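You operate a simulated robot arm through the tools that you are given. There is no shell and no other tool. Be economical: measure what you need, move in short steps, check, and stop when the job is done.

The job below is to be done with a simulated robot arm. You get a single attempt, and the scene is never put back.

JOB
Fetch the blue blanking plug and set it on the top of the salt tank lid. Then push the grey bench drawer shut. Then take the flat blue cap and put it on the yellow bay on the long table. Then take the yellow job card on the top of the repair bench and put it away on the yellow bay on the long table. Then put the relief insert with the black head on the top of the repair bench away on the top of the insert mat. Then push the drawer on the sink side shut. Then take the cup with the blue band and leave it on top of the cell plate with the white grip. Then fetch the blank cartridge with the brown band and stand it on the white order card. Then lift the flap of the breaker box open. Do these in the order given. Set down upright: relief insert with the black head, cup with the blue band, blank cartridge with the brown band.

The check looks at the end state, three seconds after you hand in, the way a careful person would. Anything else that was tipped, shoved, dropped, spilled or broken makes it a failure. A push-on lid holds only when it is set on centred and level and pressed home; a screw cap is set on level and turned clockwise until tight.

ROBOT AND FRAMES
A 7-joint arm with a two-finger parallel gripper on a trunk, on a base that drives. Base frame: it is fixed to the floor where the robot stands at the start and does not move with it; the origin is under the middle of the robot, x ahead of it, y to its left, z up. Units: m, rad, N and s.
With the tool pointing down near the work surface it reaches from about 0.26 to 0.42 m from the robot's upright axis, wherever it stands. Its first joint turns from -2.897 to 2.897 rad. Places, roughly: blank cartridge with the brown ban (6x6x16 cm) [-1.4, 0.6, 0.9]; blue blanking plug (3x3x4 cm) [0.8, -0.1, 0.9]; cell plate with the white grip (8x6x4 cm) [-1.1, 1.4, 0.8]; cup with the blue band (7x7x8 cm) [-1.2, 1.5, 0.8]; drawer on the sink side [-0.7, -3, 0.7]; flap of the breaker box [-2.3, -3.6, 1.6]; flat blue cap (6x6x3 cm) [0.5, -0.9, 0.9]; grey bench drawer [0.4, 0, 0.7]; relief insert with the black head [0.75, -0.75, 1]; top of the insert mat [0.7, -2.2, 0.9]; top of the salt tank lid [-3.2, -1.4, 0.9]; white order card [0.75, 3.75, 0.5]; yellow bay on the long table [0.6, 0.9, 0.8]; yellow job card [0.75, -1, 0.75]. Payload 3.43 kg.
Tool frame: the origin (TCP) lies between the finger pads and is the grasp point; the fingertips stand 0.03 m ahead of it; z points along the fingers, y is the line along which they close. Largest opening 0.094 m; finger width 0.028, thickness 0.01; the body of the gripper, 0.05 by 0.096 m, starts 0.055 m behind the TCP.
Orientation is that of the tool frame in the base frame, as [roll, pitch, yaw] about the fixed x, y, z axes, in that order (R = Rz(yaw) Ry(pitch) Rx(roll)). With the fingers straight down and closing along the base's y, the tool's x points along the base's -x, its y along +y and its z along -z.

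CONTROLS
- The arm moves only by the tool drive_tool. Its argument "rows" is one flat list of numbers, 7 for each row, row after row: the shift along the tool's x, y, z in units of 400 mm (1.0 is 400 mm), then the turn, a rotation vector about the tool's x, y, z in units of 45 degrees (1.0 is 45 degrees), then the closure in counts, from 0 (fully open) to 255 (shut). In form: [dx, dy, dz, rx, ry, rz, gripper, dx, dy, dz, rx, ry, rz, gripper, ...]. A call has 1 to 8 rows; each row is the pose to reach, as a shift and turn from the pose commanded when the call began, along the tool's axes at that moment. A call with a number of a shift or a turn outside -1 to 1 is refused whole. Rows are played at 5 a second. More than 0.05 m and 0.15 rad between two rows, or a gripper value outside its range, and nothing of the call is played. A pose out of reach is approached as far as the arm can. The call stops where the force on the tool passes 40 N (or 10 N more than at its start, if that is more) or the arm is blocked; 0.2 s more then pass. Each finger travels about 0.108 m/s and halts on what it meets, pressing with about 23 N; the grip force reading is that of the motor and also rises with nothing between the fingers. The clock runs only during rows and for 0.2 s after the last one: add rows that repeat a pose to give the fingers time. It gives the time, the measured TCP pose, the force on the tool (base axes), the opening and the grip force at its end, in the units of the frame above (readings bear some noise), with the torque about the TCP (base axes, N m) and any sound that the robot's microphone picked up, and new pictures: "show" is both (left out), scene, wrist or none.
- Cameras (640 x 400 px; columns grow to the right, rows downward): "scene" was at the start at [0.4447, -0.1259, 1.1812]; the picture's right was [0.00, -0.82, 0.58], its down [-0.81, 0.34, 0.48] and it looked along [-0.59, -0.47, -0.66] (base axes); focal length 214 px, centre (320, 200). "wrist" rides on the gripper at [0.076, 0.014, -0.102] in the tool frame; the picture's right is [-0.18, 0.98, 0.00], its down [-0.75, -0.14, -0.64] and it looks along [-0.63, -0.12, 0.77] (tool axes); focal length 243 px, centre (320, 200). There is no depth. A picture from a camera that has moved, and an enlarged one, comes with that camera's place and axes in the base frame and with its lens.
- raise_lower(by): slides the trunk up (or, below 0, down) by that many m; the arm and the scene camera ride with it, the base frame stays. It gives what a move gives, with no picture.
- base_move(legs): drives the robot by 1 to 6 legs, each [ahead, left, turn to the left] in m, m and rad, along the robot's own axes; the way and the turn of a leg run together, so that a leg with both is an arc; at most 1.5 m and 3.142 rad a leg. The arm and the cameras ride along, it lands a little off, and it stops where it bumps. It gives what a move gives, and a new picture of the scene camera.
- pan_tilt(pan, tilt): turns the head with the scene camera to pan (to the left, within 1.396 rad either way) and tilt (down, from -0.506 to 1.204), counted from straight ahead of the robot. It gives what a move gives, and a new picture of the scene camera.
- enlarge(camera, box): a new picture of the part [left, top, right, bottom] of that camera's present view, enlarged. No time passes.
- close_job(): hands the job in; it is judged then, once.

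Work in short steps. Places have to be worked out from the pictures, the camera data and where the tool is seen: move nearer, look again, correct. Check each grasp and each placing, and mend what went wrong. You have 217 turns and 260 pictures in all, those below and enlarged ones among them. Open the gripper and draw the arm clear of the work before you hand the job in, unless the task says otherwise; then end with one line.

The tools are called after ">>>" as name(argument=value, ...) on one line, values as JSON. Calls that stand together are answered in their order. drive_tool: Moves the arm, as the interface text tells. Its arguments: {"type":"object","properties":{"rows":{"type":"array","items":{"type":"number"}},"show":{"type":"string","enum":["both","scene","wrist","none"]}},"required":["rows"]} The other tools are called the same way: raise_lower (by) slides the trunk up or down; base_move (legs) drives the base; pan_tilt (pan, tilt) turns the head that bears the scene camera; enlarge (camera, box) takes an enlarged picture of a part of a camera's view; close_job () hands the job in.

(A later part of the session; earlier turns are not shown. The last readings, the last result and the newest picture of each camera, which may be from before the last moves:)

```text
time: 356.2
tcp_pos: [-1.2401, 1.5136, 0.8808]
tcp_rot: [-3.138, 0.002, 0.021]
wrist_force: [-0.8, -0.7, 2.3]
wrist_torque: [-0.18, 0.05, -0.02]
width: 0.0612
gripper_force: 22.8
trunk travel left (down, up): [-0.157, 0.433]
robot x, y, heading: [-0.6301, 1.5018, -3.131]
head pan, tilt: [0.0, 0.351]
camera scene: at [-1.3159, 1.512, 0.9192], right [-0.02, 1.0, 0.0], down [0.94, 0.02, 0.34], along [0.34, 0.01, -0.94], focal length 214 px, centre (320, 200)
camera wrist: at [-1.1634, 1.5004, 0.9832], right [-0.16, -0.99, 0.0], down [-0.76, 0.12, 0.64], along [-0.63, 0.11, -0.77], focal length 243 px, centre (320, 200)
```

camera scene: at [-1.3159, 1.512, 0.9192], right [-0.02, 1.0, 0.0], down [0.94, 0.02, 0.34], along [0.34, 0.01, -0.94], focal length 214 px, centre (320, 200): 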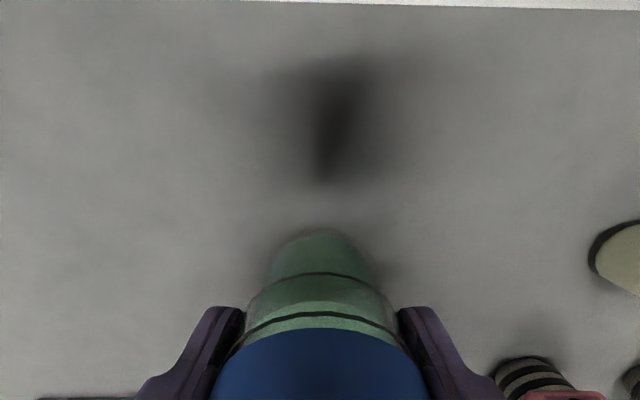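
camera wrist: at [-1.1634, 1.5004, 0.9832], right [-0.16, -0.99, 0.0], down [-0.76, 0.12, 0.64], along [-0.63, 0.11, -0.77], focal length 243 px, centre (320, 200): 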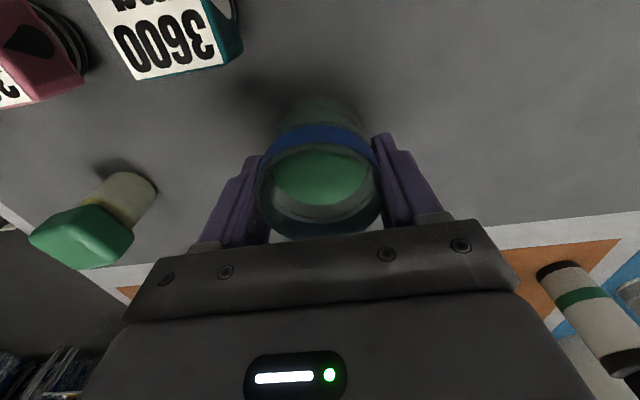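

Cup gripped at 6.1 cm. I lift it straight up and move it over toward the plate.

>>> raise_lower(by=0.12)

>>> base_move(legs=[[0, 0.17, 0]])

>>> pan_tilt(pan=0, tilt=0.55)

>>> drive_tool(rows=[0.05, 0, 0, 0, 0, 0, 255, 0.1, 0, 0, 0, 0, 0, 255], show="both")

```text
time: 357.7
tcp_pos: [-1.2404, 1.5139, 1.0003]
tcp_rot: [-3.139, 0.0, 0.023]
wrist_force: [0.3, -0.9, -1.8]
wrist_torque: [-0.02, 0.01, -0.02]
width: 0.0614
gripper_force: 22.8
trunk travel left (down, up): [-0.277, 0.313]
robot x, y, heading: [-0.6355, 1.4986, -3.135]
head pan, tilt: [0.0, 0.351]
```

```text
time: 359.2
tcp_pos: [-1.2386, 1.3394, 0.9993]
tcp_rot: [-3.141, 0.0, 0.019]
wrist_force: [0.2, -0.1, -2.4]
wrist_torque: [0.04, 0.0, 0.0]
width: 0.0613
gripper_force: 23.3
trunk travel left (down, up): [-0.277, 0.313]
robot x, y, heading: [-0.6302, 1.3313, -3.136]
head pan, tilt: [0.0, 0.351]
camera scene: at [-1.3151, 1.3378, 1.0389], right [-0.02, 1.0, 0.0], down [0.94, 0.02, 0.34], along [0.34, 0.01, -0.94], focal length 214 px, centre (320, 200)
```

scene: 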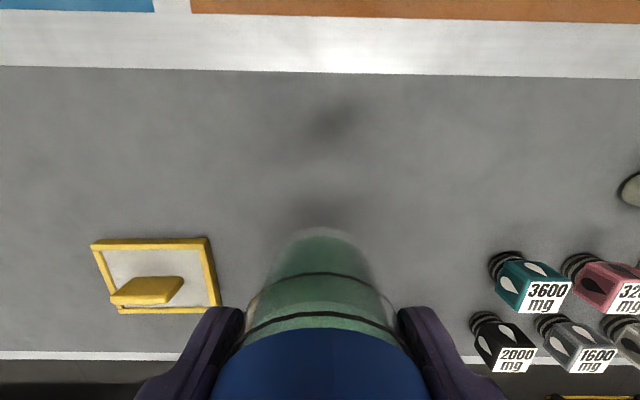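

```text
time: 359.9
tcp_pos: [-1.2386, 1.3392, 1.001]
tcp_rot: [-3.139, -0.001, 0.02]
wrist_force: [-0.1, -1.1, -1.6]
wrist_torque: [-0.01, -0.01, -0.05]
width: 0.0614
gripper_force: 23.2
trunk travel left (down, up): [-0.277, 0.313]
robot x, y, heading: [-0.6273, 1.3284, -3.139]
head pan, tilt: [0.0, 0.55]
camera scene: at [-1.2968, 1.3388, 1.0421], right [-0.02, 1.0, 0.0], down [0.85, 0.02, 0.52], along [0.52, 0.01, -0.85], focal length 214 px, centre (320, 200)
```

scene: 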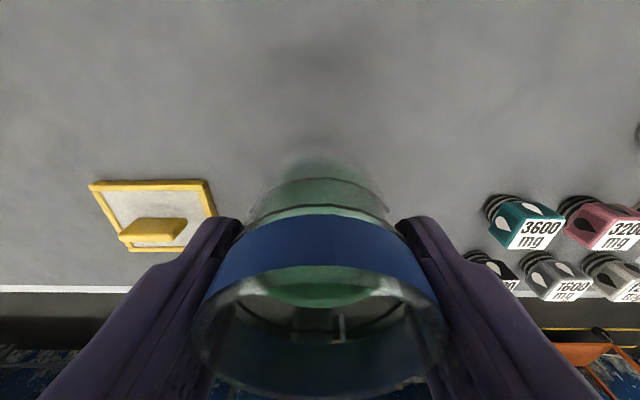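

```text
time: 360.5
tcp_pos: [-1.1977, 1.3414, 1.0012]
tcp_rot: [-3.139, 0.001, 0.02]
wrist_force: [0.3, 0.7, -1.8]
wrist_torque: [-0.01, 0.03, 0.0]
width: 0.0612
gripper_force: 22.9
trunk travel left (down, up): [-0.277, 0.313]
robot x, y, heading: [-0.6304, 1.3291, -3.137]
head pan, tilt: [0.0, 0.55]
camera scene: at [-1.2551, 1.3391, 1.0426], right [-0.02, 1.0, 0.0], down [0.85, 0.02, 0.52], along [0.52, 0.01, -0.85], focal length 214 px, centre (320, 200)
camera wrist: at [-1.1208, 1.327, 1.1033], right [-0.16, -0.99, 0.0], down [-0.76, 0.13, 0.64], along [-0.63, 0.11, -0.77], focal length 243 px, centre (320, 200)
```

scene: 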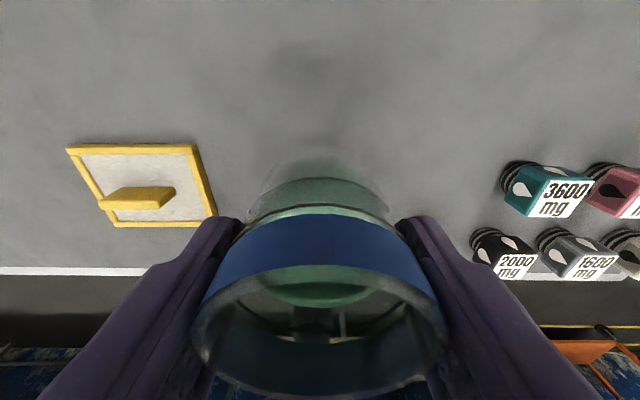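
wrist: 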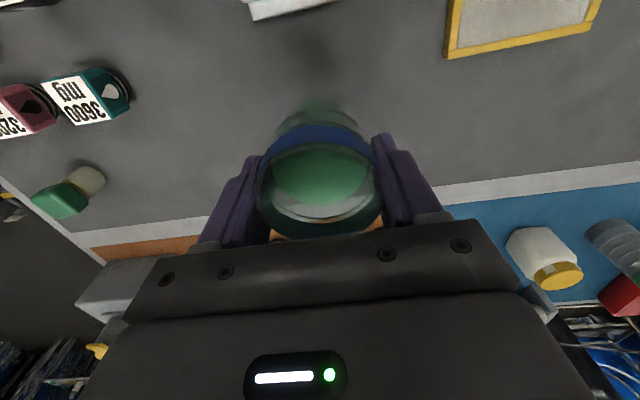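

The plate's edge shows at the top of the wrist view. I move a little more toward it and look again.

>>> drive_tool(rows=[0.06, 0, 0, 0, 0, 0, 255, 0.12, 0, 0, 0, 0, 0, 255], show="wrist")

```text
time: 361.1
tcp_pos: [-1.1502, 1.3411, 1.0009]
tcp_rot: [-3.141, 0.001, 0.02]
wrist_force: [0.4, 0.1, -1.5]
wrist_torque: [0.02, 0.03, -0.02]
width: 0.0614
gripper_force: 23.1
trunk travel left (down, up): [-0.277, 0.313]
robot x, y, heading: [-0.6285, 1.3284, -3.133]
head pan, tilt: [0.0, 0.55]
camera wrist: at [-1.0734, 1.3281, 1.1041], right [-0.16, -0.99, 0.0], down [-0.76, 0.13, 0.64], along [-0.63, 0.11, -0.77], focal length 243 px, centre (320, 200)
```

wrist: 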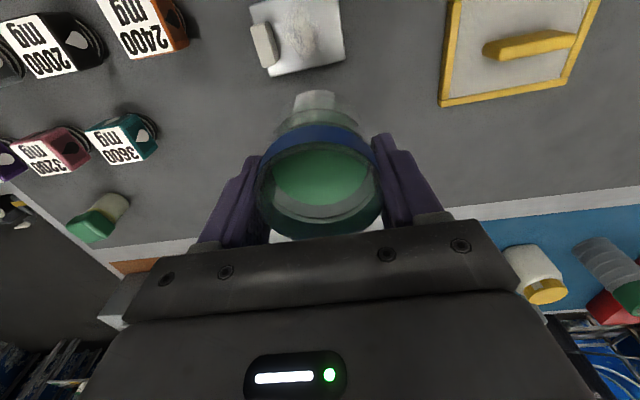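

The plate spans x -1.127 to -1.067, y 1.311–1.396, with the grip at y ≈ 1.383 rising to z ≈ 0.855. To keep the fingers clear of the grip, I turn the tool 90° while moving over the free area at (-1.098, 1.341).

>>> drive_tool(rows=[0.03, 0, 0, 0, 0, -0.166, 255, 0.06, 0, 0, 0, 0, -0.333, 255, 0.09, 0, 0, 0, 0, -0.5, 255, 0.11, 0, 0, 0, 0, -0.667, 255, 0.13, 0, 0, 0, 0, -0.833, 255, 0.13, 0, 0, 0, 0, -1, 255], show="none")

>>> drive_tool(rows=[0, 0, 0, 0, 0, -0.166, 255, 0, 0, 0, 0, 0, -0.333, 255, 0, 0, 0, 0, 0, -0.5, 255, 0, 0, 0, 0, 0, -0.667, 255, 0, 0, 0, 0, 0, -0.833, 255, 0, 0, 0, 0, 0, -1, 255, 0, 0, 0, 0, 0, -1, 255], show="both")

```text
time: 362.5
tcp_pos: [-1.0974, 1.3406, 1.0003]
tcp_rot: [-3.139, 0.0, 0.806]
wrist_force: [0.5, -0.4, -2.7]
wrist_torque: [-0.04, 0.01, 0.03]
width: 0.0615
gripper_force: 23.6
trunk travel left (down, up): [-0.277, 0.313]
robot x, y, heading: [-0.6255, 1.3292, -3.133]
head pan, tilt: [0.0, 0.55]
```

```text
time: 364.1
tcp_pos: [-1.0989, 1.3431, 1.0001]
tcp_rot: [-3.14, -0.003, 1.592]
wrist_force: [-0.7, -0.2, -2.9]
wrist_torque: [-0.03, -0.01, -0.01]
width: 0.0615
gripper_force: 23.2
trunk travel left (down, up): [-0.277, 0.313]
robot x, y, heading: [-0.6327, 1.3312, -3.136]
head pan, tilt: [0.0, 0.55]
camera scene: at [-1.0966, 1.2839, 1.0422], right [-1.0, -0.02, 0.0], down [-0.02, 0.85, 0.52], along [-0.01, 0.52, -0.85], focal length 214 px, centre (320, 200)
camera wrist: at [-1.0867, 1.4192, 1.1033], right [0.99, -0.16, 0.0], down [-0.12, -0.76, 0.64], along [-0.11, -0.63, -0.77], focal length 243 px, centre (320, 200)
```

scene: 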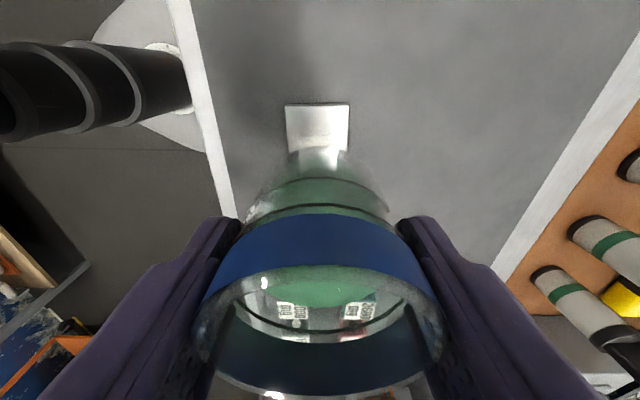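
wrist: 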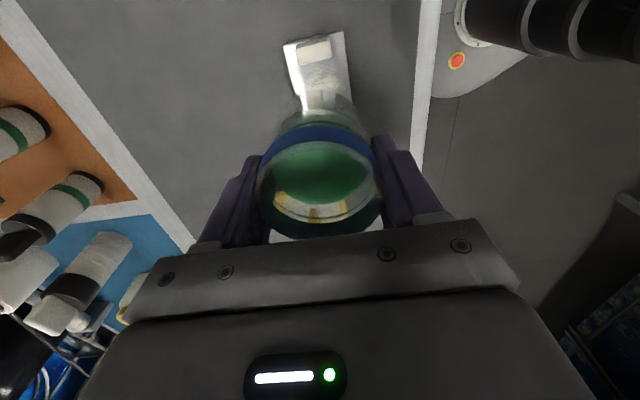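

Alignment over the plate looks right: cup base fits between the left edge (y 1.313) and grip (y 1.376). I lower with the trunk, then slowly to contact.

>>> raise_lower(by=-0.1)

>>> drive_tool(rows=[-0.005, 0.01, 0.005, 0, 0, 0, 255, -0.005, 0.01, 0.012, 0, 0, 0, 255, -0.005, 0.01, 0.02, 0, 0, 0, 255, -0.005, 0.01, 0.028, 0, 0, 0, 255, -0.005, 0.01, 0.036, 0, 0, 0, 255], show="both")

```text
time: 365.5
tcp_pos: [-1.0995, 1.3431, 0.9006]
tcp_rot: [-3.14, -0.002, 1.588]
wrist_force: [0.1, 0.3, -1.2]
wrist_torque: [-0.01, 0.02, -0.02]
width: 0.0613
gripper_force: 22.9
trunk travel left (down, up): [-0.177, 0.413]
robot x, y, heading: [-0.6313, 1.3287, -3.138]
head pan, tilt: [0.0, 0.55]
```

```text
time: 366.7
tcp_pos: [-1.0954, 1.3411, 0.8868]
tcp_rot: [-3.137, -0.002, 1.59]
wrist_force: [1.7, -0.4, 16.3]
wrist_torque: [0.0, -0.28, 0.08]
width: 0.0613
gripper_force: 23.3
trunk travel left (down, up): [-0.177, 0.413]
robot x, y, heading: [-0.6302, 1.3301, -3.137]
head pan, tilt: [0.0, 0.55]
camera scene: at [-1.0929, 1.2821, 0.9288], right [-1.0, -0.02, 0.0], down [-0.01, 0.85, 0.52], along [-0.01, 0.52, -0.85], focal length 214 px, centre (320, 200)
camera wrist: at [-1.0825, 1.4173, 0.9899], right [0.99, -0.16, 0.0], down [-0.12, -0.76, 0.64], along [-0.11, -0.63, -0.77], focal length 243 px, centre (320, 200)
```

scene: 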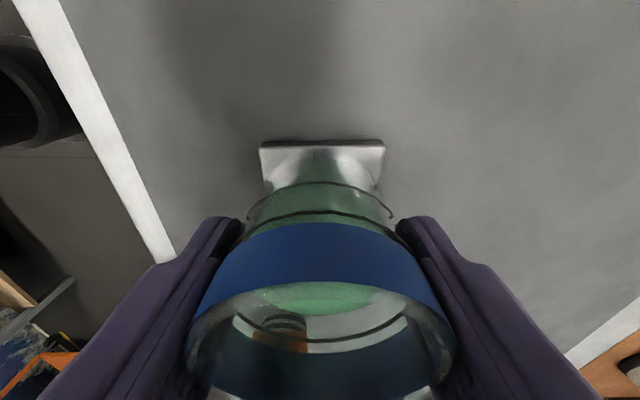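
wrist: 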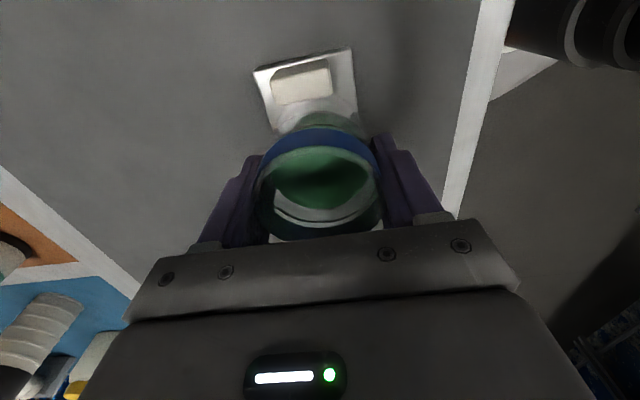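

The cup rests on the plate at 16 N. I ease off, open gently, and raise straight up.

>>> drive_tool(rows=[0, 0, -0.003, 0, 0, 0, 255, 0, 0, -0.003, 0, 0, 0, 80, 0, 0, -0.003, 0, 0, 0, 60, 0, 0, -0.003, 0, 0, 0, 30, 0, 0, -0.003, 0, 0, 0, 30], show="none")

>>> raise_lower(by=0.15)

>>> drive_tool(rows=[0, 0, 0, 0, 0, 0, 30], show="both")

```text
time: 367.9
tcp_pos: [-1.0959, 1.3407, 0.8874]
tcp_rot: [-3.139, -0.001, 1.589]
wrist_force: [0.0, 0.0, 0.6]
wrist_torque: [-0.02, 0.01, -0.01]
width: 0.0827
gripper_force: 0.0
trunk travel left (down, up): [-0.177, 0.413]
robot x, y, heading: [-0.6305, 1.3314, -3.135]
head pan, tilt: [0.0, 0.55]
```

```text
time: 369.6
tcp_pos: [-1.0958, 1.3413, 1.0362]
tcp_rot: [3.141, -0.002, 1.591]
wrist_force: [0.6, -1.3, 0.4]
wrist_torque: [0.01, 0.01, 0.01]
width: 0.083
gripper_force: 0.1
trunk travel left (down, up): [-0.327, 0.263]
robot x, y, heading: [-0.6262, 1.3277, -3.136]
head pan, tilt: [0.0, 0.55]
```

```text
time: 370.0
tcp_pos: [-1.0956, 1.3411, 1.0369]
tcp_rot: [-3.14, -0.002, 1.591]
wrist_force: [0.1, 1.1, 0.8]
wrist_torque: [0.03, 0.04, -0.02]
width: 0.083
gripper_force: 0.2
trunk travel left (down, up): [-0.327, 0.263]
robot x, y, heading: [-0.6283, 1.3289, -3.138]
head pan, tilt: [0.0, 0.55]
camera scene: at [-1.093, 1.2822, 1.0791], right [-1.0, -0.02, 0.0], down [-0.02, 0.85, 0.52], along [-0.01, 0.52, -0.85], focal length 214 px, centre (320, 200)
camera wrist: at [-1.0828, 1.4175, 1.1402], right [0.99, -0.16, 0.0], down [-0.13, -0.76, 0.64], along [-0.11, -0.63, -0.77], focal length 243 px, centre (320, 200)
```

scene: 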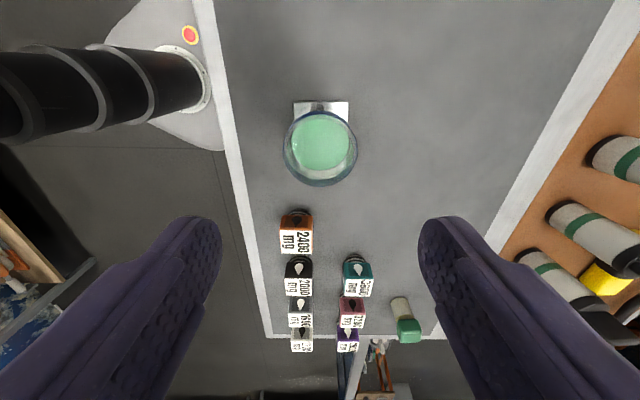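
wrist: 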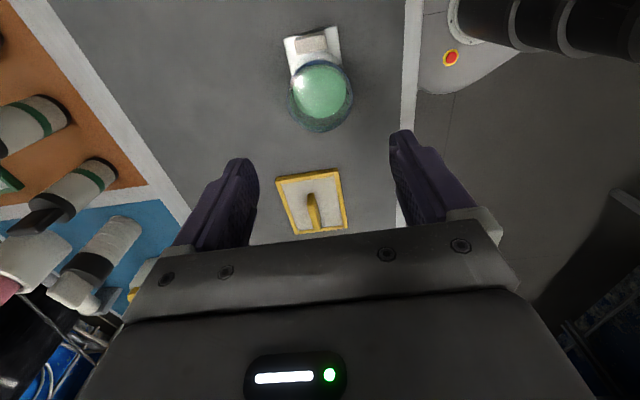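

The cup stands on the plate. Next the brown-banded cartridge near the table's near end (about (-1.43, 0.63)); I'll approach it from the table's end side. I raise, back out and go around.

>>> raise_lower(by=0.22)

>>> base_move(legs=[[-0.3, 0, 0], [0, 1.45, 0], [0, 0, -1.57], [0, 1.0, 0]])

>>> drive_tool(rows=[0, 0, 0, 0, 0, 0.166, 30, 0, 0, 0, 0, 0, 0.333, 30, 0, 0, 0, 0, 0, 0.5, 30, 0, 0, 0, 0, 0, 0.667, 30, 0, 0, 0, 0, 0, 0.833, 30, 0, 0, 0, 0, 0, 1, 30], show="none")

>>> drive_tool(rows=[0, 0, 0, 0, 0, 0.166, 30, 0, 0, 0, 0, 0, 0.333, 30, 0, 0, 0, 0, 0, 0.5, 30, 0, 0, 0, 0, 0, 0.667, 30, 0, 0, 0, 0, 0, 0.833, 30, 0, 0, 0, 0, 0, 1, 30], show="none")

>>> pan_tilt(pan=0, tilt=-0.5)

```text
time: 372.4
tcp_pos: [-1.0955, 1.3425, 1.2583]
tcp_rot: [-3.14, 0.0, 1.592]
wrist_force: [0.4, 0.1, -1.2]
wrist_torque: [0.0, -0.01, 0.0]
width: 0.0829
gripper_force: 0.1
trunk travel left (down, up): [-0.547, 0.043]
robot x, y, heading: [-0.6284, 1.3274, -3.133]
head pan, tilt: [0.0, 0.55]
```

```text
time: 389.6
tcp_pos: [-1.2664, 0.3452, 1.2563]
tcp_rot: [-3.139, -0.001, 0.044]
wrist_force: [0.1, 0.3, -0.1]
wrist_torque: [0.0, -0.03, -0.01]
width: 0.083
gripper_force: 0.1
trunk travel left (down, up): [-0.547, 0.043]
robot x, y, heading: [-1.2683, -0.1248, 1.604]
head pan, tilt: [0.0, 0.55]
camera scene: at [-1.3246, 0.3421, 1.2991], right [-0.04, 1.0, 0.0], down [0.85, 0.04, 0.52], along [0.52, 0.02, -0.85], focal length 214 px, centre (320, 200)
```

scene: 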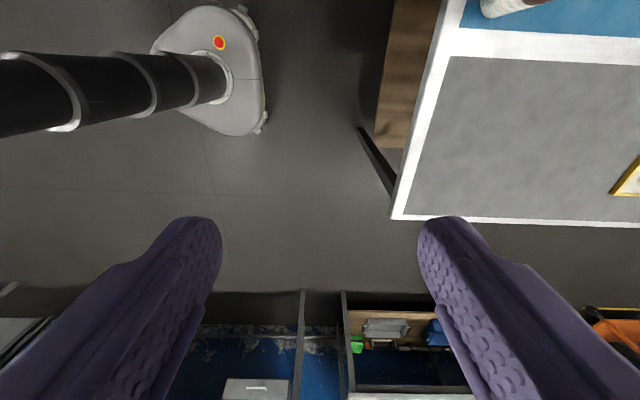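

```text
time: 390.9
tcp_pos: [-1.2651, 0.3453, 1.2563]
tcp_rot: [-3.138, -0.001, -0.741]
wrist_force: [-0.7, 0.8, -0.1]
wrist_torque: [0.06, -0.02, -0.03]
width: 0.0828
gripper_force: 0.1
trunk travel left (down, up): [-0.547, 0.043]
robot x, y, heading: [-1.2665, -0.1222, 1.604]
head pan, tilt: [0.0, 0.55]
```

```text
time: 392.4
tcp_pos: [-1.2663, 0.3448, 1.2575]
tcp_rot: [-3.14, 0.003, -1.527]
wrist_force: [0.3, -0.5, -0.3]
wrist_torque: [0.02, -0.01, -0.02]
width: 0.083
gripper_force: 0.0
trunk travel left (down, up): [-0.547, 0.043]
robot x, y, heading: [-1.2679, -0.1246, 1.6]
head pan, tilt: [0.0, 0.55]
```

```text
time: 393.6
tcp_pos: [-1.2668, 0.3443, 1.2571]
tcp_rot: [-3.141, 0.001, -1.527]
wrist_force: [0.0, 0.7, -0.4]
wrist_torque: [0.0, -0.03, 0.01]
width: 0.083
gripper_force: 0.1
trunk travel left (down, up): [-0.547, 0.043]
robot x, y, heading: [-1.2646, -0.1229, 1.604]
head pan, tilt: [0.0, -0.499]
camera scene: at [-1.2722, 0.4946, 1.3222], right [1.0, 0.05, 0.0], down [0.04, -0.88, -0.48], along [-0.02, 0.48, -0.88], focal length 214 px, centre (320, 200)
```

scene: 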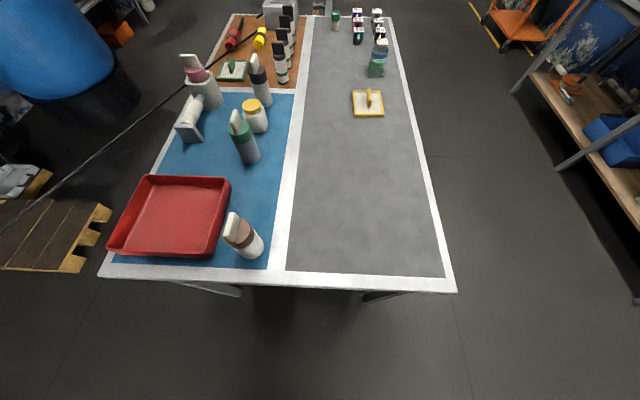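

The brown-banded piece is near the table's end. I enlarge it.

>>> enlarge(camera="scene", box=[150, 40, 330, 290])

```text
1.60 times, centred on (240, 165) of scene
camera zoom: at [-1.2722, 0.4946, 1.3222], right [1.0, 0.05, 0.0], down [0.04, -0.88, -0.48], along [-0.02, 0.48, -0.88], focal length 343 px, centre (448, 256)
```

zoom: 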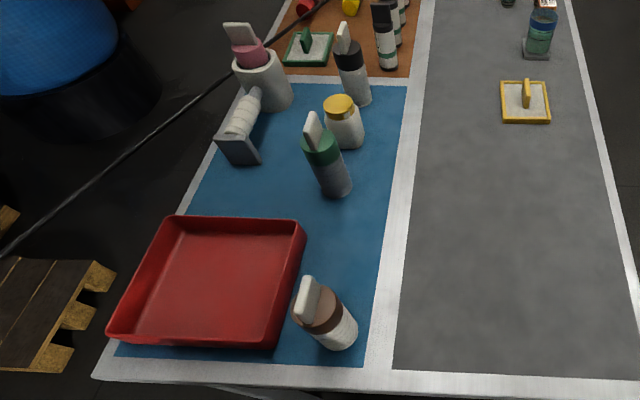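

The cartridge stands at about (-1.437, 0.627), body with a brown band and a white fin on top. I move in front of it and lower for a closer look.

>>> base_move(legs=[[0.2, 0.17, -0.034]])

>>> raise_lower(by=-0.12)

>>> pan_tilt(pan=0, tilt=0.1)

>>> drive_tool(rows=[0, 0, 0, 0, 0, 0, 10], show="wrist")

```text
time: 395.6
tcp_pos: [-1.4255, 0.5478, 1.2578]
tcp_rot: [3.141, 0.0, -1.557]
wrist_force: [0.3, 0.5, 0.1]
wrist_torque: [-0.03, 0.01, 0.01]
width: 0.0831
gripper_force: 0.0
trunk travel left (down, up): [-0.547, 0.043]
robot x, y, heading: [-1.4408, 0.0818, 1.567]
head pan, tilt: [0.0, -0.499]
camera scene: at [-1.426, 0.6986, 1.3218], right [1.0, 0.01, 0.0], down [0.01, -0.88, -0.48], along [0.0, 0.48, -0.88], focal length 214 px, centre (320, 200)
```

scene: 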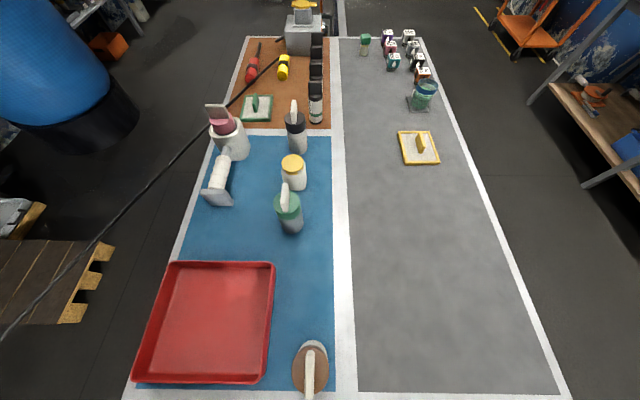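

```text
time: 397.1
tcp_pos: [-1.4241, 0.5472, 1.1365]
tcp_rot: [-3.139, 0.001, -1.556]
wrist_force: [-0.5, 0.9, 0.1]
wrist_torque: [-0.03, -0.02, -0.02]
width: 0.0828
gripper_force: 0.1
trunk travel left (down, up): [-0.427, 0.163]
robot x, y, heading: [-1.4412, 0.0811, 1.573]
head pan, tilt: [0.0, -0.499]
```

```text
time: 398.1
tcp_pos: [-1.4242, 0.5483, 1.1375]
tcp_rot: [-3.14, 0.0, -1.558]
wrist_force: [0.5, 0.6, -0.4]
wrist_torque: [0.01, -0.02, -0.02]
width: 0.083
gripper_force: 0.0
trunk travel left (down, up): [-0.427, 0.163]
robot x, y, heading: [-1.4409, 0.0833, 1.568]
head pan, tilt: [0.0, 0.099]
camera scene: at [-1.4246, 0.6487, 1.1772], right [1.0, 0.01, 0.0], down [0.01, -1.0, 0.1], along [0.0, -0.1, -1.0], focal length 214 px, centre (320, 200)
```

scene: 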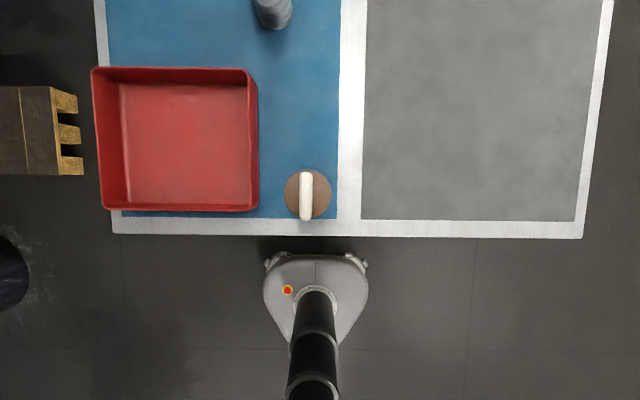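

```text
time: 398.4
tcp_pos: [-1.4248, 0.5481, 1.1377]
tcp_rot: [-3.141, 0.001, -1.556]
wrist_force: [0.0, -1.4, 0.0]
wrist_torque: [0.01, 0.01, 0.01]
width: 0.0904
gripper_force: 0.1
trunk travel left (down, up): [-0.427, 0.163]
robot x, y, heading: [-1.4417, 0.0796, 1.565]
head pan, tilt: [0.0, 0.099]
camera wrist: at [-1.4381, 0.4709, 1.2402], right [-0.99, 0.17, 0.0], down [0.13, 0.75, 0.64], along [0.11, 0.63, -0.77], focal length 243 px, centre (320, 200)
```

wrist: 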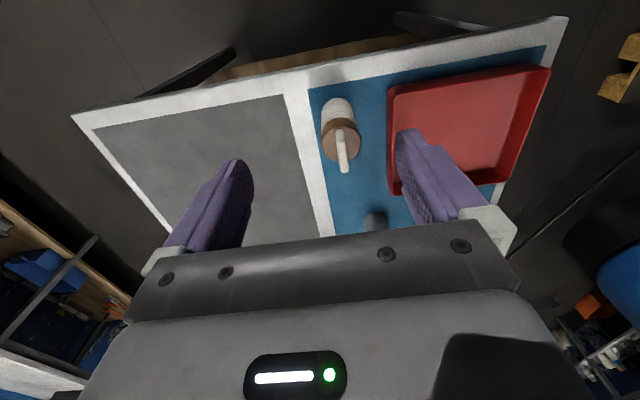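

The band top is at z ≈ 0.907 and the fin rises to about 0.98 along y, at (-1.4395, 0.631). I'll grip the fin across its thin side. I centre and lower partway.

>>> drive_tool(rows=[-0.1, 0.017, 0, 0, 0, 0, 80, -0.2075, 0.034, 0, 0, 0, 0, 120, -0.2075, 0.034, 0, 0, 0, 0, 120], show="none")

>>> raise_lower(by=-0.09)

>>> drive_tool(rows=[0, 0, 0, 0, 0, 0, 120], show="both")

```text
time: 399.2
tcp_pos: [-1.4406, 0.6303, 1.1384]
tcp_rot: [-3.139, 0.003, -1.559]
wrist_force: [-0.1, 1.1, -0.2]
wrist_torque: [-0.03, -0.03, 0.0]
width: 0.0498
gripper_force: 0.0
trunk travel left (down, up): [-0.427, 0.163]
robot x, y, heading: [-1.4378, 0.078, 1.571]
head pan, tilt: [0.0, 0.099]
```

```text
time: 400.5
tcp_pos: [-1.4398, 0.6307, 1.048]
tcp_rot: [-3.14, 0.001, -1.557]
wrist_force: [0.2, 0.3, 0.1]
wrist_torque: [0.01, -0.02, -0.04]
width: 0.0496
gripper_force: 0.1
trunk travel left (down, up): [-0.337, 0.253]
robot x, y, heading: [-1.4381, 0.0777, 1.569]
head pan, tilt: [0.0, 0.099]
```

```text
time: 400.9
tcp_pos: [-1.4397, 0.6306, 1.0466]
tcp_rot: [-3.141, 0.001, -1.557]
wrist_force: [1.0, 0.6, 0.6]
wrist_torque: [0.01, 0.02, -0.03]
width: 0.0496
gripper_force: 0.2
trunk travel left (down, up): [-0.337, 0.253]
robot x, y, heading: [-1.4396, 0.0806, 1.566]
head pan, tilt: [0.0, 0.099]
camera scene: at [-1.4404, 0.7319, 1.0879], right [1.0, 0.01, 0.0], down [0.01, -1.0, 0.1], along [0.0, -0.1, -1.0], focal length 214 px, centre (320, 200)
camera wrist: at [-1.4539, 0.5542, 1.1509], right [-0.99, 0.17, 0.0], down [0.13, 0.75, 0.64], along [0.11, 0.63, -0.77], focal length 243 px, centre (320, 200)
```

scene: 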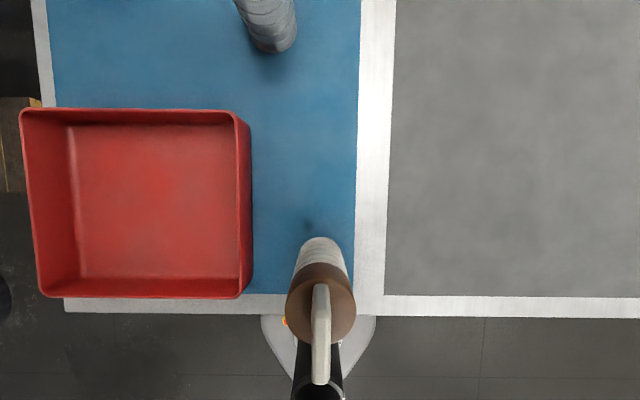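
wrist: 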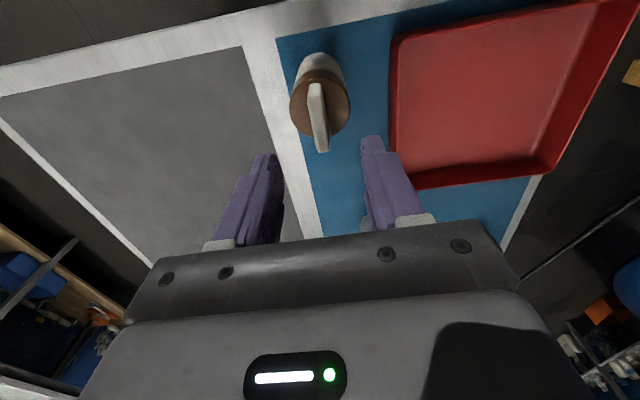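

The fin spans y 0.60–0.66, z 0.907–0.955, about 12 mm thick, centred under the tool. I lower to TCP z 0.942 and grip it.

>>> raise_lower(by=-0.104)

>>> drive_tool(rows=[0, 0, 0, 0, 0, 0, 180, 0, 0, 0, 0, 0, 0, 255, 0, 0, 0, 0, 0, 0, 255, 0, 0, 0, 0, 0, 0, 255], show="both")

```text
time: 401.9
tcp_pos: [-1.4408, 0.6324, 0.9643]
tcp_rot: [-3.138, 0.005, -1.557]
wrist_force: [0.7, -4.5, 14.2]
wrist_torque: [-0.3, 0.01, -0.01]
width: 0.0496
gripper_force: 0.0
trunk travel left (down, up): [-0.25, 0.34]
robot x, y, heading: [-1.4415, 0.0791, 1.567]
head pan, tilt: [0.0, 0.099]
stopped: the force on the tool passed its limit at 85 N (the readings are from after the stop); the commanded pose is now the measured one
```

```text
time: 402.9
tcp_pos: [-1.4389, 0.6315, 0.9648]
tcp_rot: [-3.139, 0.005, -1.559]
wrist_force: [6.5, 1.7, 16.1]
wrist_torque: [0.24, -0.48, -0.06]
width: 0.0165
gripper_force: 23.0
trunk travel left (down, up): [-0.25, 0.34]
robot x, y, heading: [-1.4356, 0.081, 1.567]
head pan, tilt: [0.0, 0.099]
camera scene: at [-1.4392, 0.7329, 1.0047], right [1.0, 0.01, 0.0], down [0.01, -1.0, 0.09], along [0.0, -0.09, -1.0], focal length 214 px, centre (320, 200)
camera wrist: at [-1.4528, 0.5549, 1.0669], right [-0.99, 0.17, 0.0], down [0.13, 0.75, 0.65], along [0.11, 0.64, -0.76], focal length 243 px, centre (320, 200)
```

scene: 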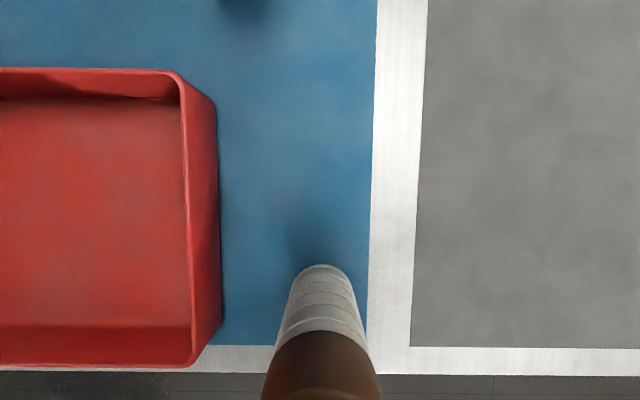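
wrist: 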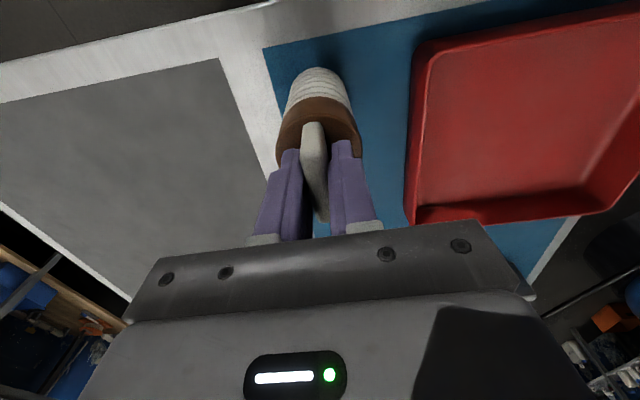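

The tips rest on the band's top and the fin is gripped at 16.5 mm. I lift and check.

>>> raise_lower(by=0.12)

>>> drive_tool(rows=[0, 0, 0, 0, 0, 0, 255], show="both")

```text
time: 404.4
tcp_pos: [-1.4406, 0.6317, 1.083]
tcp_rot: [-3.139, 0.002, -1.556]
wrist_force: [-0.6, -1.0, -3.7]
wrist_torque: [-0.01, 0.03, -0.02]
width: 0.016
gripper_force: 22.9
trunk travel left (down, up): [-0.37, 0.22]
robot x, y, heading: [-1.439, 0.0822, 1.569]
head pan, tilt: [0.0, 0.099]
```

```text
time: 404.9
tcp_pos: [-1.4411, 0.6318, 1.0827]
tcp_rot: [-3.14, 0.004, -1.555]
wrist_force: [0.2, 0.0, -2.9]
wrist_torque: [-0.01, 0.04, 0.01]
width: 0.0162
gripper_force: 23.2
trunk travel left (down, up): [-0.37, 0.22]
robot x, y, heading: [-1.4382, 0.0809, 1.572]
head pan, tilt: [0.0, 0.099]
camera scene: at [-1.4405, 0.7334, 1.1233], right [1.0, 0.01, 0.0], down [0.01, -1.0, 0.1], along [0.0, -0.1, -1.0], focal length 214 px, centre (320, 200)
camera wrist: at [-1.454, 0.5556, 1.1859], right [-0.99, 0.17, 0.0], down [0.13, 0.75, 0.64], along [0.11, 0.63, -0.76], focal length 243 px, centre (320, 200)
```

scene: 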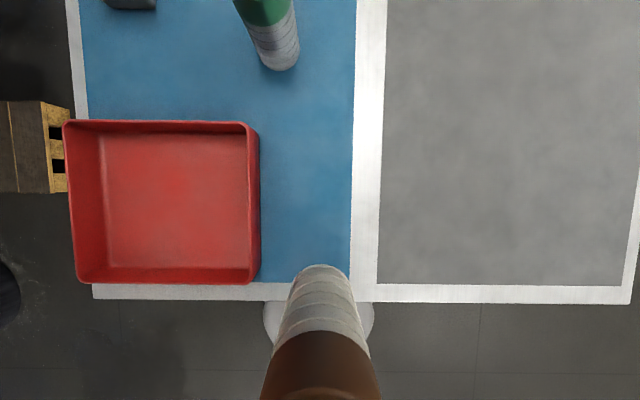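
wrist: 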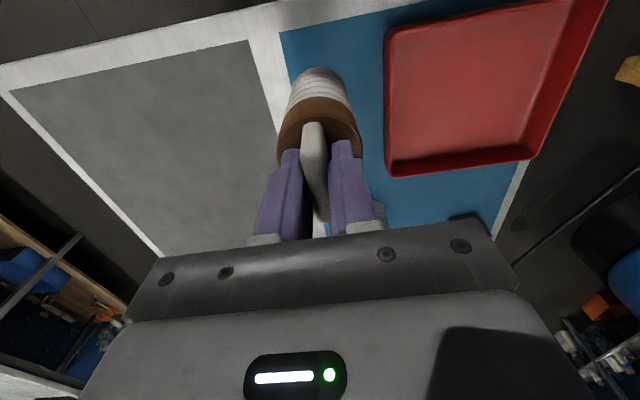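

The cartridge is held. I raise, back out, and drive up the aisle toward the order card at the far end.

>>> raise_lower(by=0.17)

>>> base_move(legs=[[-0.35, 0, 0], [0, -1.15, 0], [1.4, 0, 0], [1.0, 0, 0]])

>>> pan_tilt(pan=-0.3, tilt=-0.5)

```text
time: 406.8
tcp_pos: [-1.4408, 0.633, 1.2518]
tcp_rot: [-3.138, 0.003, -1.557]
wrist_force: [-0.1, -0.2, -4.3]
wrist_torque: [-0.01, -0.01, 0.02]
width: 0.0161
gripper_force: 23.3
trunk travel left (down, up): [-0.54, 0.05]
robot x, y, heading: [-1.4408, 0.0794, 1.572]
head pan, tilt: [0.0, 0.099]
```

```text
time: 425.9
tcp_pos: [-0.3247, 2.7308, 1.253]
tcp_rot: [-3.139, 0.002, -1.542]
wrist_force: [-0.4, 1.0, -2.9]
wrist_torque: [0.01, 0.05, 0.03]
width: 0.0162
gripper_force: 23.0
trunk travel left (down, up): [-0.54, 0.05]
robot x, y, heading: [-0.3175, 2.1822, 1.585]
head pan, tilt: [0.0, 0.099]
camera scene: at [-0.3268, 2.8319, 1.2931], right [1.0, 0.03, 0.0], down [0.03, -0.99, 0.1], along [0.0, -0.1, -1.0], focal length 214 px, centre (320, 200)
```

scene: 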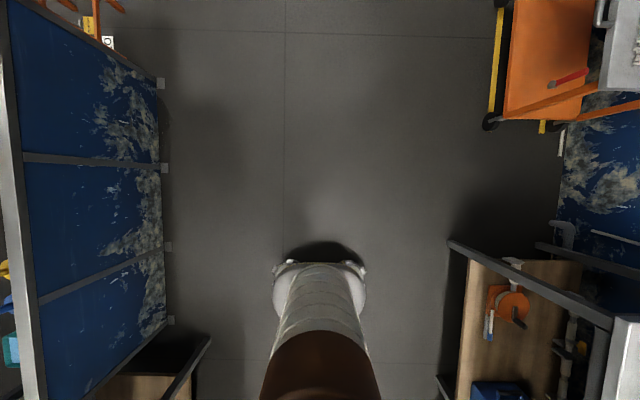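

```text
time: 426.9
tcp_pos: [-0.3256, 2.7307, 1.2548]
tcp_rot: [3.141, 0.003, -1.543]
wrist_force: [-1.0, 0.0, -3.1]
wrist_torque: [-0.02, -0.04, 0.01]
width: 0.0162
gripper_force: 23.3
trunk travel left (down, up): [-0.54, 0.05]
robot x, y, heading: [-0.3173, 2.1807, 1.583]
head pan, tilt: [-0.3, -0.499]
camera scene: at [-0.3084, 2.881, 1.3214], right [0.95, 0.03, 0.3], down [0.17, -0.87, -0.46], along [0.25, 0.49, -0.84], focal length 214 px, centre (320, 200)
```

scene: 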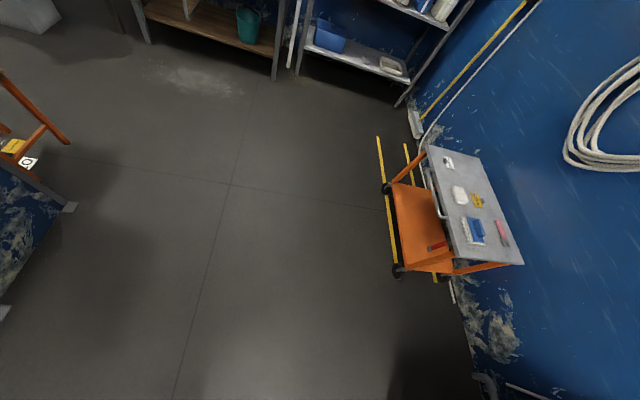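

The cart has several cards on its grey top. I enlarge it.

>>> enlarge(camera="scene", box=[370, 130, 540, 290])

```text
2.50 times, centred on (455, 210) of scene
camera zoom: at [-0.3084, 2.881, 1.3214], right [0.95, 0.03, 0.3], down [0.17, -0.87, -0.46], along [0.25, 0.49, -0.84], focal length 536 px, centre (-18, 175)
```

zoom: 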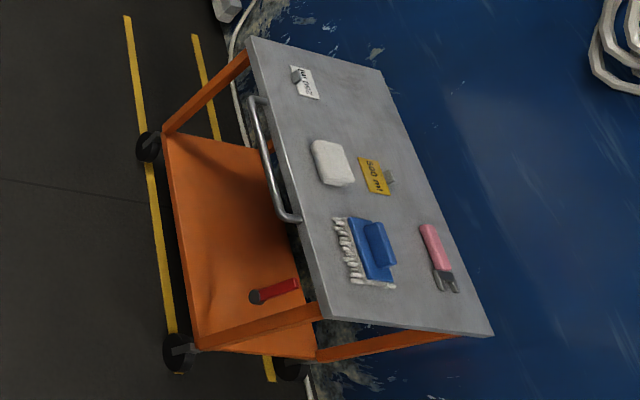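

The white order card with its tab lies on the cart top at about (0.75, 3.76), z ≈ 0.545. I drive up level with it, and turn to face the cart.

>>> base_move(legs=[[0.9, 0, 0], [0.66, 0, 0], [0, 0, -1.585]])

>>> pan_tilt(pan=0, tilt=-0.5)

```text
time: 438.9
tcp_pos: [0.2179, 3.7613, 1.2534]
tcp_rot: [-3.14, 0.003, 3.138]
wrist_force: [-0.5, -0.6, -3.4]
wrist_torque: [-0.01, 0.0, 0.0]
width: 0.016
gripper_force: 23.0
trunk travel left (down, up): [-0.54, 0.05]
robot x, y, heading: [-0.3343, 3.7673, -0.016]
head pan, tilt: [-0.3, -0.499]
camera scene: at [0.3687, 3.7396, 1.3215], right [0.0, -0.95, 0.3], down [-0.88, -0.14, -0.46], along [0.48, -0.26, -0.84], focal length 214 px, centre (320, 200)
```

scene: 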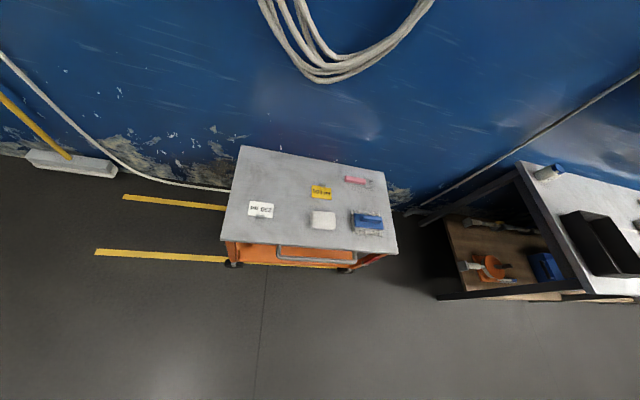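

```text
time: 439.7
tcp_pos: [0.2179, 3.7602, 1.2526]
tcp_rot: [-3.14, 0.003, 3.136]
wrist_force: [-0.5, -0.5, -3.3]
wrist_torque: [0.03, 0.02, 0.0]
width: 0.0165
gripper_force: 23.3
trunk travel left (down, up): [-0.54, 0.05]
robot x, y, heading: [-0.3323, 3.7668, -0.015]
head pan, tilt: [0.0, -0.499]
camera scene: at [0.3688, 3.7595, 1.3184], right [0.0, -1.0, 0.0], down [-0.88, 0.0, -0.48], along [0.48, 0.0, -0.88], focal length 214 px, centre (320, 200)
```

scene: 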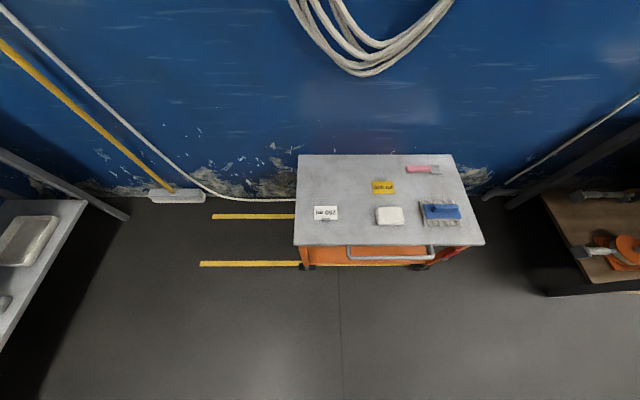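

I drive 0.42 m closer and lower for a closer look at the card.

>>> base_move(legs=[[0.42, 0, 0.015]])

>>> raise_lower(by=-0.3)

>>> pan_tilt(pan=0, tilt=0.0)

>>> drive_tool(rows=[0, 0, 0, 0, 0, 0, 255], show="wrist")

```text
time: 442.3
tcp_pos: [0.6335, 3.7608, 1.2527]
tcp_rot: [-3.139, 0.001, -3.133]
wrist_force: [-0.1, -0.2, -3.5]
wrist_torque: [0.03, 0.0, -0.01]
width: 0.0161
gripper_force: 23.1
trunk travel left (down, up): [-0.54, 0.05]
robot x, y, heading: [0.0802, 3.766, -0.006]
head pan, tilt: [0.0, -0.499]
camera scene: at [0.7848, 3.7627, 1.3179], right [0.01, -1.0, 0.0], down [-0.88, -0.01, -0.48], along [0.48, 0.0, -0.88], focal length 214 px, centre (320, 200)
```

scene: 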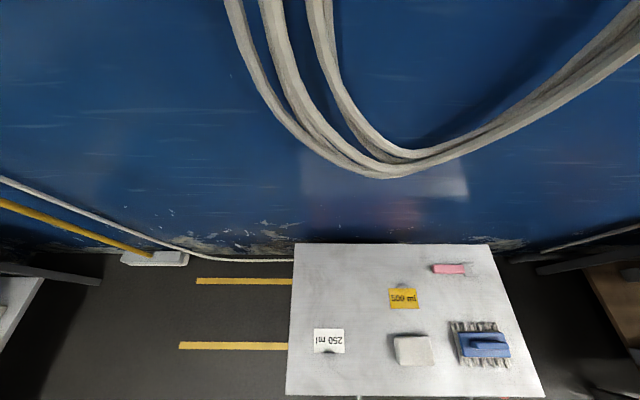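

```text
time: 445.3
tcp_pos: [0.633, 3.7613, 0.9541]
tcp_rot: [-3.141, 0.003, -3.134]
wrist_force: [-0.7, -0.2, -3.7]
wrist_torque: [0.03, 0.02, -0.01]
width: 0.0165
gripper_force: 22.3
trunk travel left (down, up): [-0.24, 0.35]
robot x, y, heading: [0.0805, 3.7636, -0.008]
head pan, tilt: [0.0, -0.499]
```

```text
time: 446.2
tcp_pos: [0.6321, 3.7612, 0.9532]
tcp_rot: [-3.138, 0.004, -3.134]
wrist_force: [0.0, -0.5, -4.3]
wrist_torque: [0.0, 0.03, -0.01]
width: 0.0163
gripper_force: 22.9
trunk travel left (down, up): [-0.24, 0.35]
robot x, y, heading: [0.0817, 3.7637, -0.01]
head pan, tilt: [0.0, 0.0]
camera scene: at [0.7439, 3.7623, 0.9953], right [0.01, -1.0, 0.0], down [-1.0, -0.01, 0.0], along [0.0, 0.0, -1.0], focal length 214 px, centre (320, 200)
```

scene: 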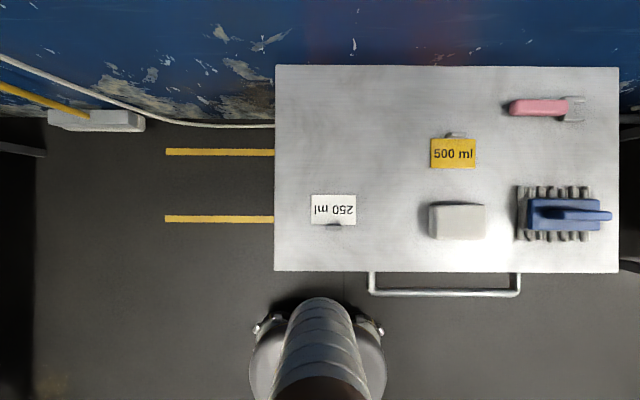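

```text
time: 446.6
tcp_pos: [0.6334, 3.761, 0.9531]
tcp_rot: [-3.139, 0.004, -3.133]
wrist_force: [-0.5, -0.1, -4.0]
wrist_torque: [-0.01, -0.01, 0.01]
width: 0.0162
gripper_force: 22.8
trunk travel left (down, up): [-0.24, 0.35]
robot x, y, heading: [0.0839, 3.767, -0.008]
head pan, tilt: [0.0, 0.0]
camera wrist: at [0.5559, 3.7747, 1.0559], right [0.18, 0.98, 0.0], down [0.75, -0.13, 0.64], along [0.63, -0.11, -0.76], focal length 243 px, centre (320, 200)
```

wrist: 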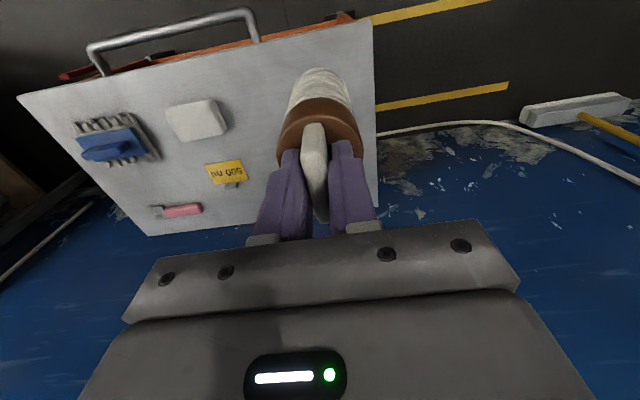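

The card's centre is at about (0.727, 3.736), z ≈ 0.56, with its tab on the near side. I move the arm there at this height, then lower.

>>> drive_tool(rows=[-0.1, -0.03, 0, 0, 0, 0, 255, -0.2, -0.0625, 0, 0, 0, 0, 255, -0.245, -0.0625, 0, 0, 0, 0, 255, -0.245, -0.0625, 0, 0, 0, 0, 255], show="none")

>>> raise_lower(by=-0.14)

>>> pan_tilt(pan=0, tilt=0.45)

>>> drive_tool(rows=[0, 0, 0, 0, 0, 0, 255], show="wrist")

```text
time: 447.6
tcp_pos: [0.7298, 3.7382, 0.9514]
tcp_rot: [-3.139, 0.001, -3.134]
wrist_force: [-0.2, -0.5, -4.2]
wrist_torque: [-0.01, -0.01, -0.01]
width: 0.0163
gripper_force: 22.9
trunk travel left (down, up): [-0.24, 0.35]
robot x, y, heading: [0.0824, 3.7638, -0.004]
head pan, tilt: [0.0, 0.0]
```

```text
time: 449.3
tcp_pos: [0.7289, 3.7381, 0.8122]
tcp_rot: [-3.14, 0.003, -3.132]
wrist_force: [0.3, -0.3, -3.3]
wrist_torque: [0.0, -0.01, -0.01]
width: 0.0164
gripper_force: 23.1
trunk travel left (down, up): [-0.1, 0.49]
robot x, y, heading: [0.0792, 3.7621, -0.006]
head pan, tilt: [0.0, 0.0]
```

```text
time: 450.2
tcp_pos: [0.729, 3.7381, 0.8103]
tcp_rot: [-3.14, 0.003, -3.133]
wrist_force: [-0.2, 0.6, -3.8]
wrist_torque: [0.01, 0.02, -0.01]
width: 0.0162
gripper_force: 23.0
trunk travel left (down, up): [-0.1, 0.49]
robot x, y, heading: [0.0818, 3.7618, -0.009]
head pan, tilt: [0.0, 0.45]
camera scene: at [0.7988, 3.7386, 0.8523], right [0.01, -1.0, 0.0], down [-0.9, -0.01, 0.43], along [-0.43, 0.0, -0.9], focal length 214 px, centre (320, 200)
```

scene: 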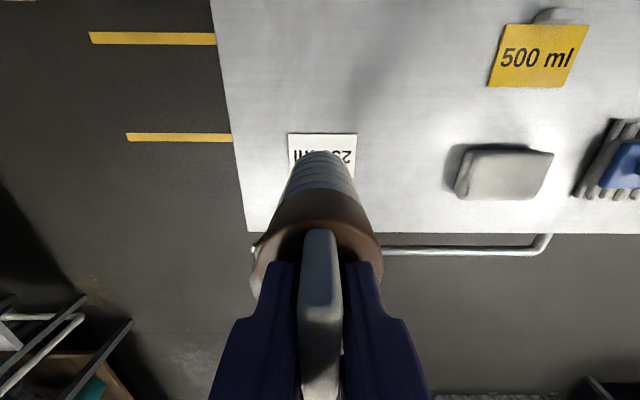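

```text
time: 450.6
tcp_pos: [0.7293, 3.7386, 0.8118]
tcp_rot: [-3.139, 0.002, -3.131]
wrist_force: [0.2, 0.2, -3.1]
wrist_torque: [0.02, -0.01, 0.04]
width: 0.0163
gripper_force: 23.0
trunk travel left (down, up): [-0.1, 0.49]
robot x, y, heading: [0.084, 3.7623, -0.007]
head pan, tilt: [0.0, 0.45]
camera wrist: at [0.6524, 3.7514, 0.915], right [0.18, 0.98, 0.0], down [0.75, -0.13, 0.64], along [0.63, -0.11, -0.76], focal length 243 px, centre (320, 200)
```

wrist: 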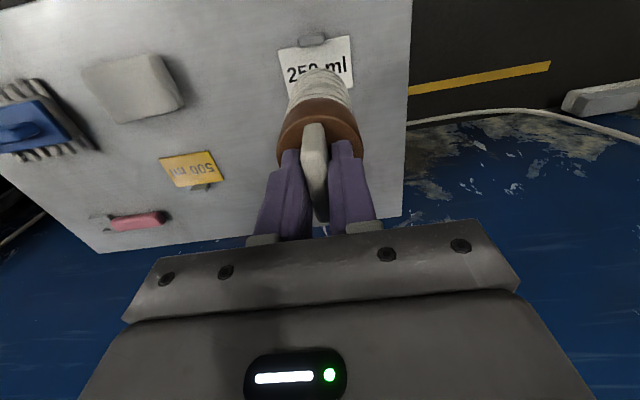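

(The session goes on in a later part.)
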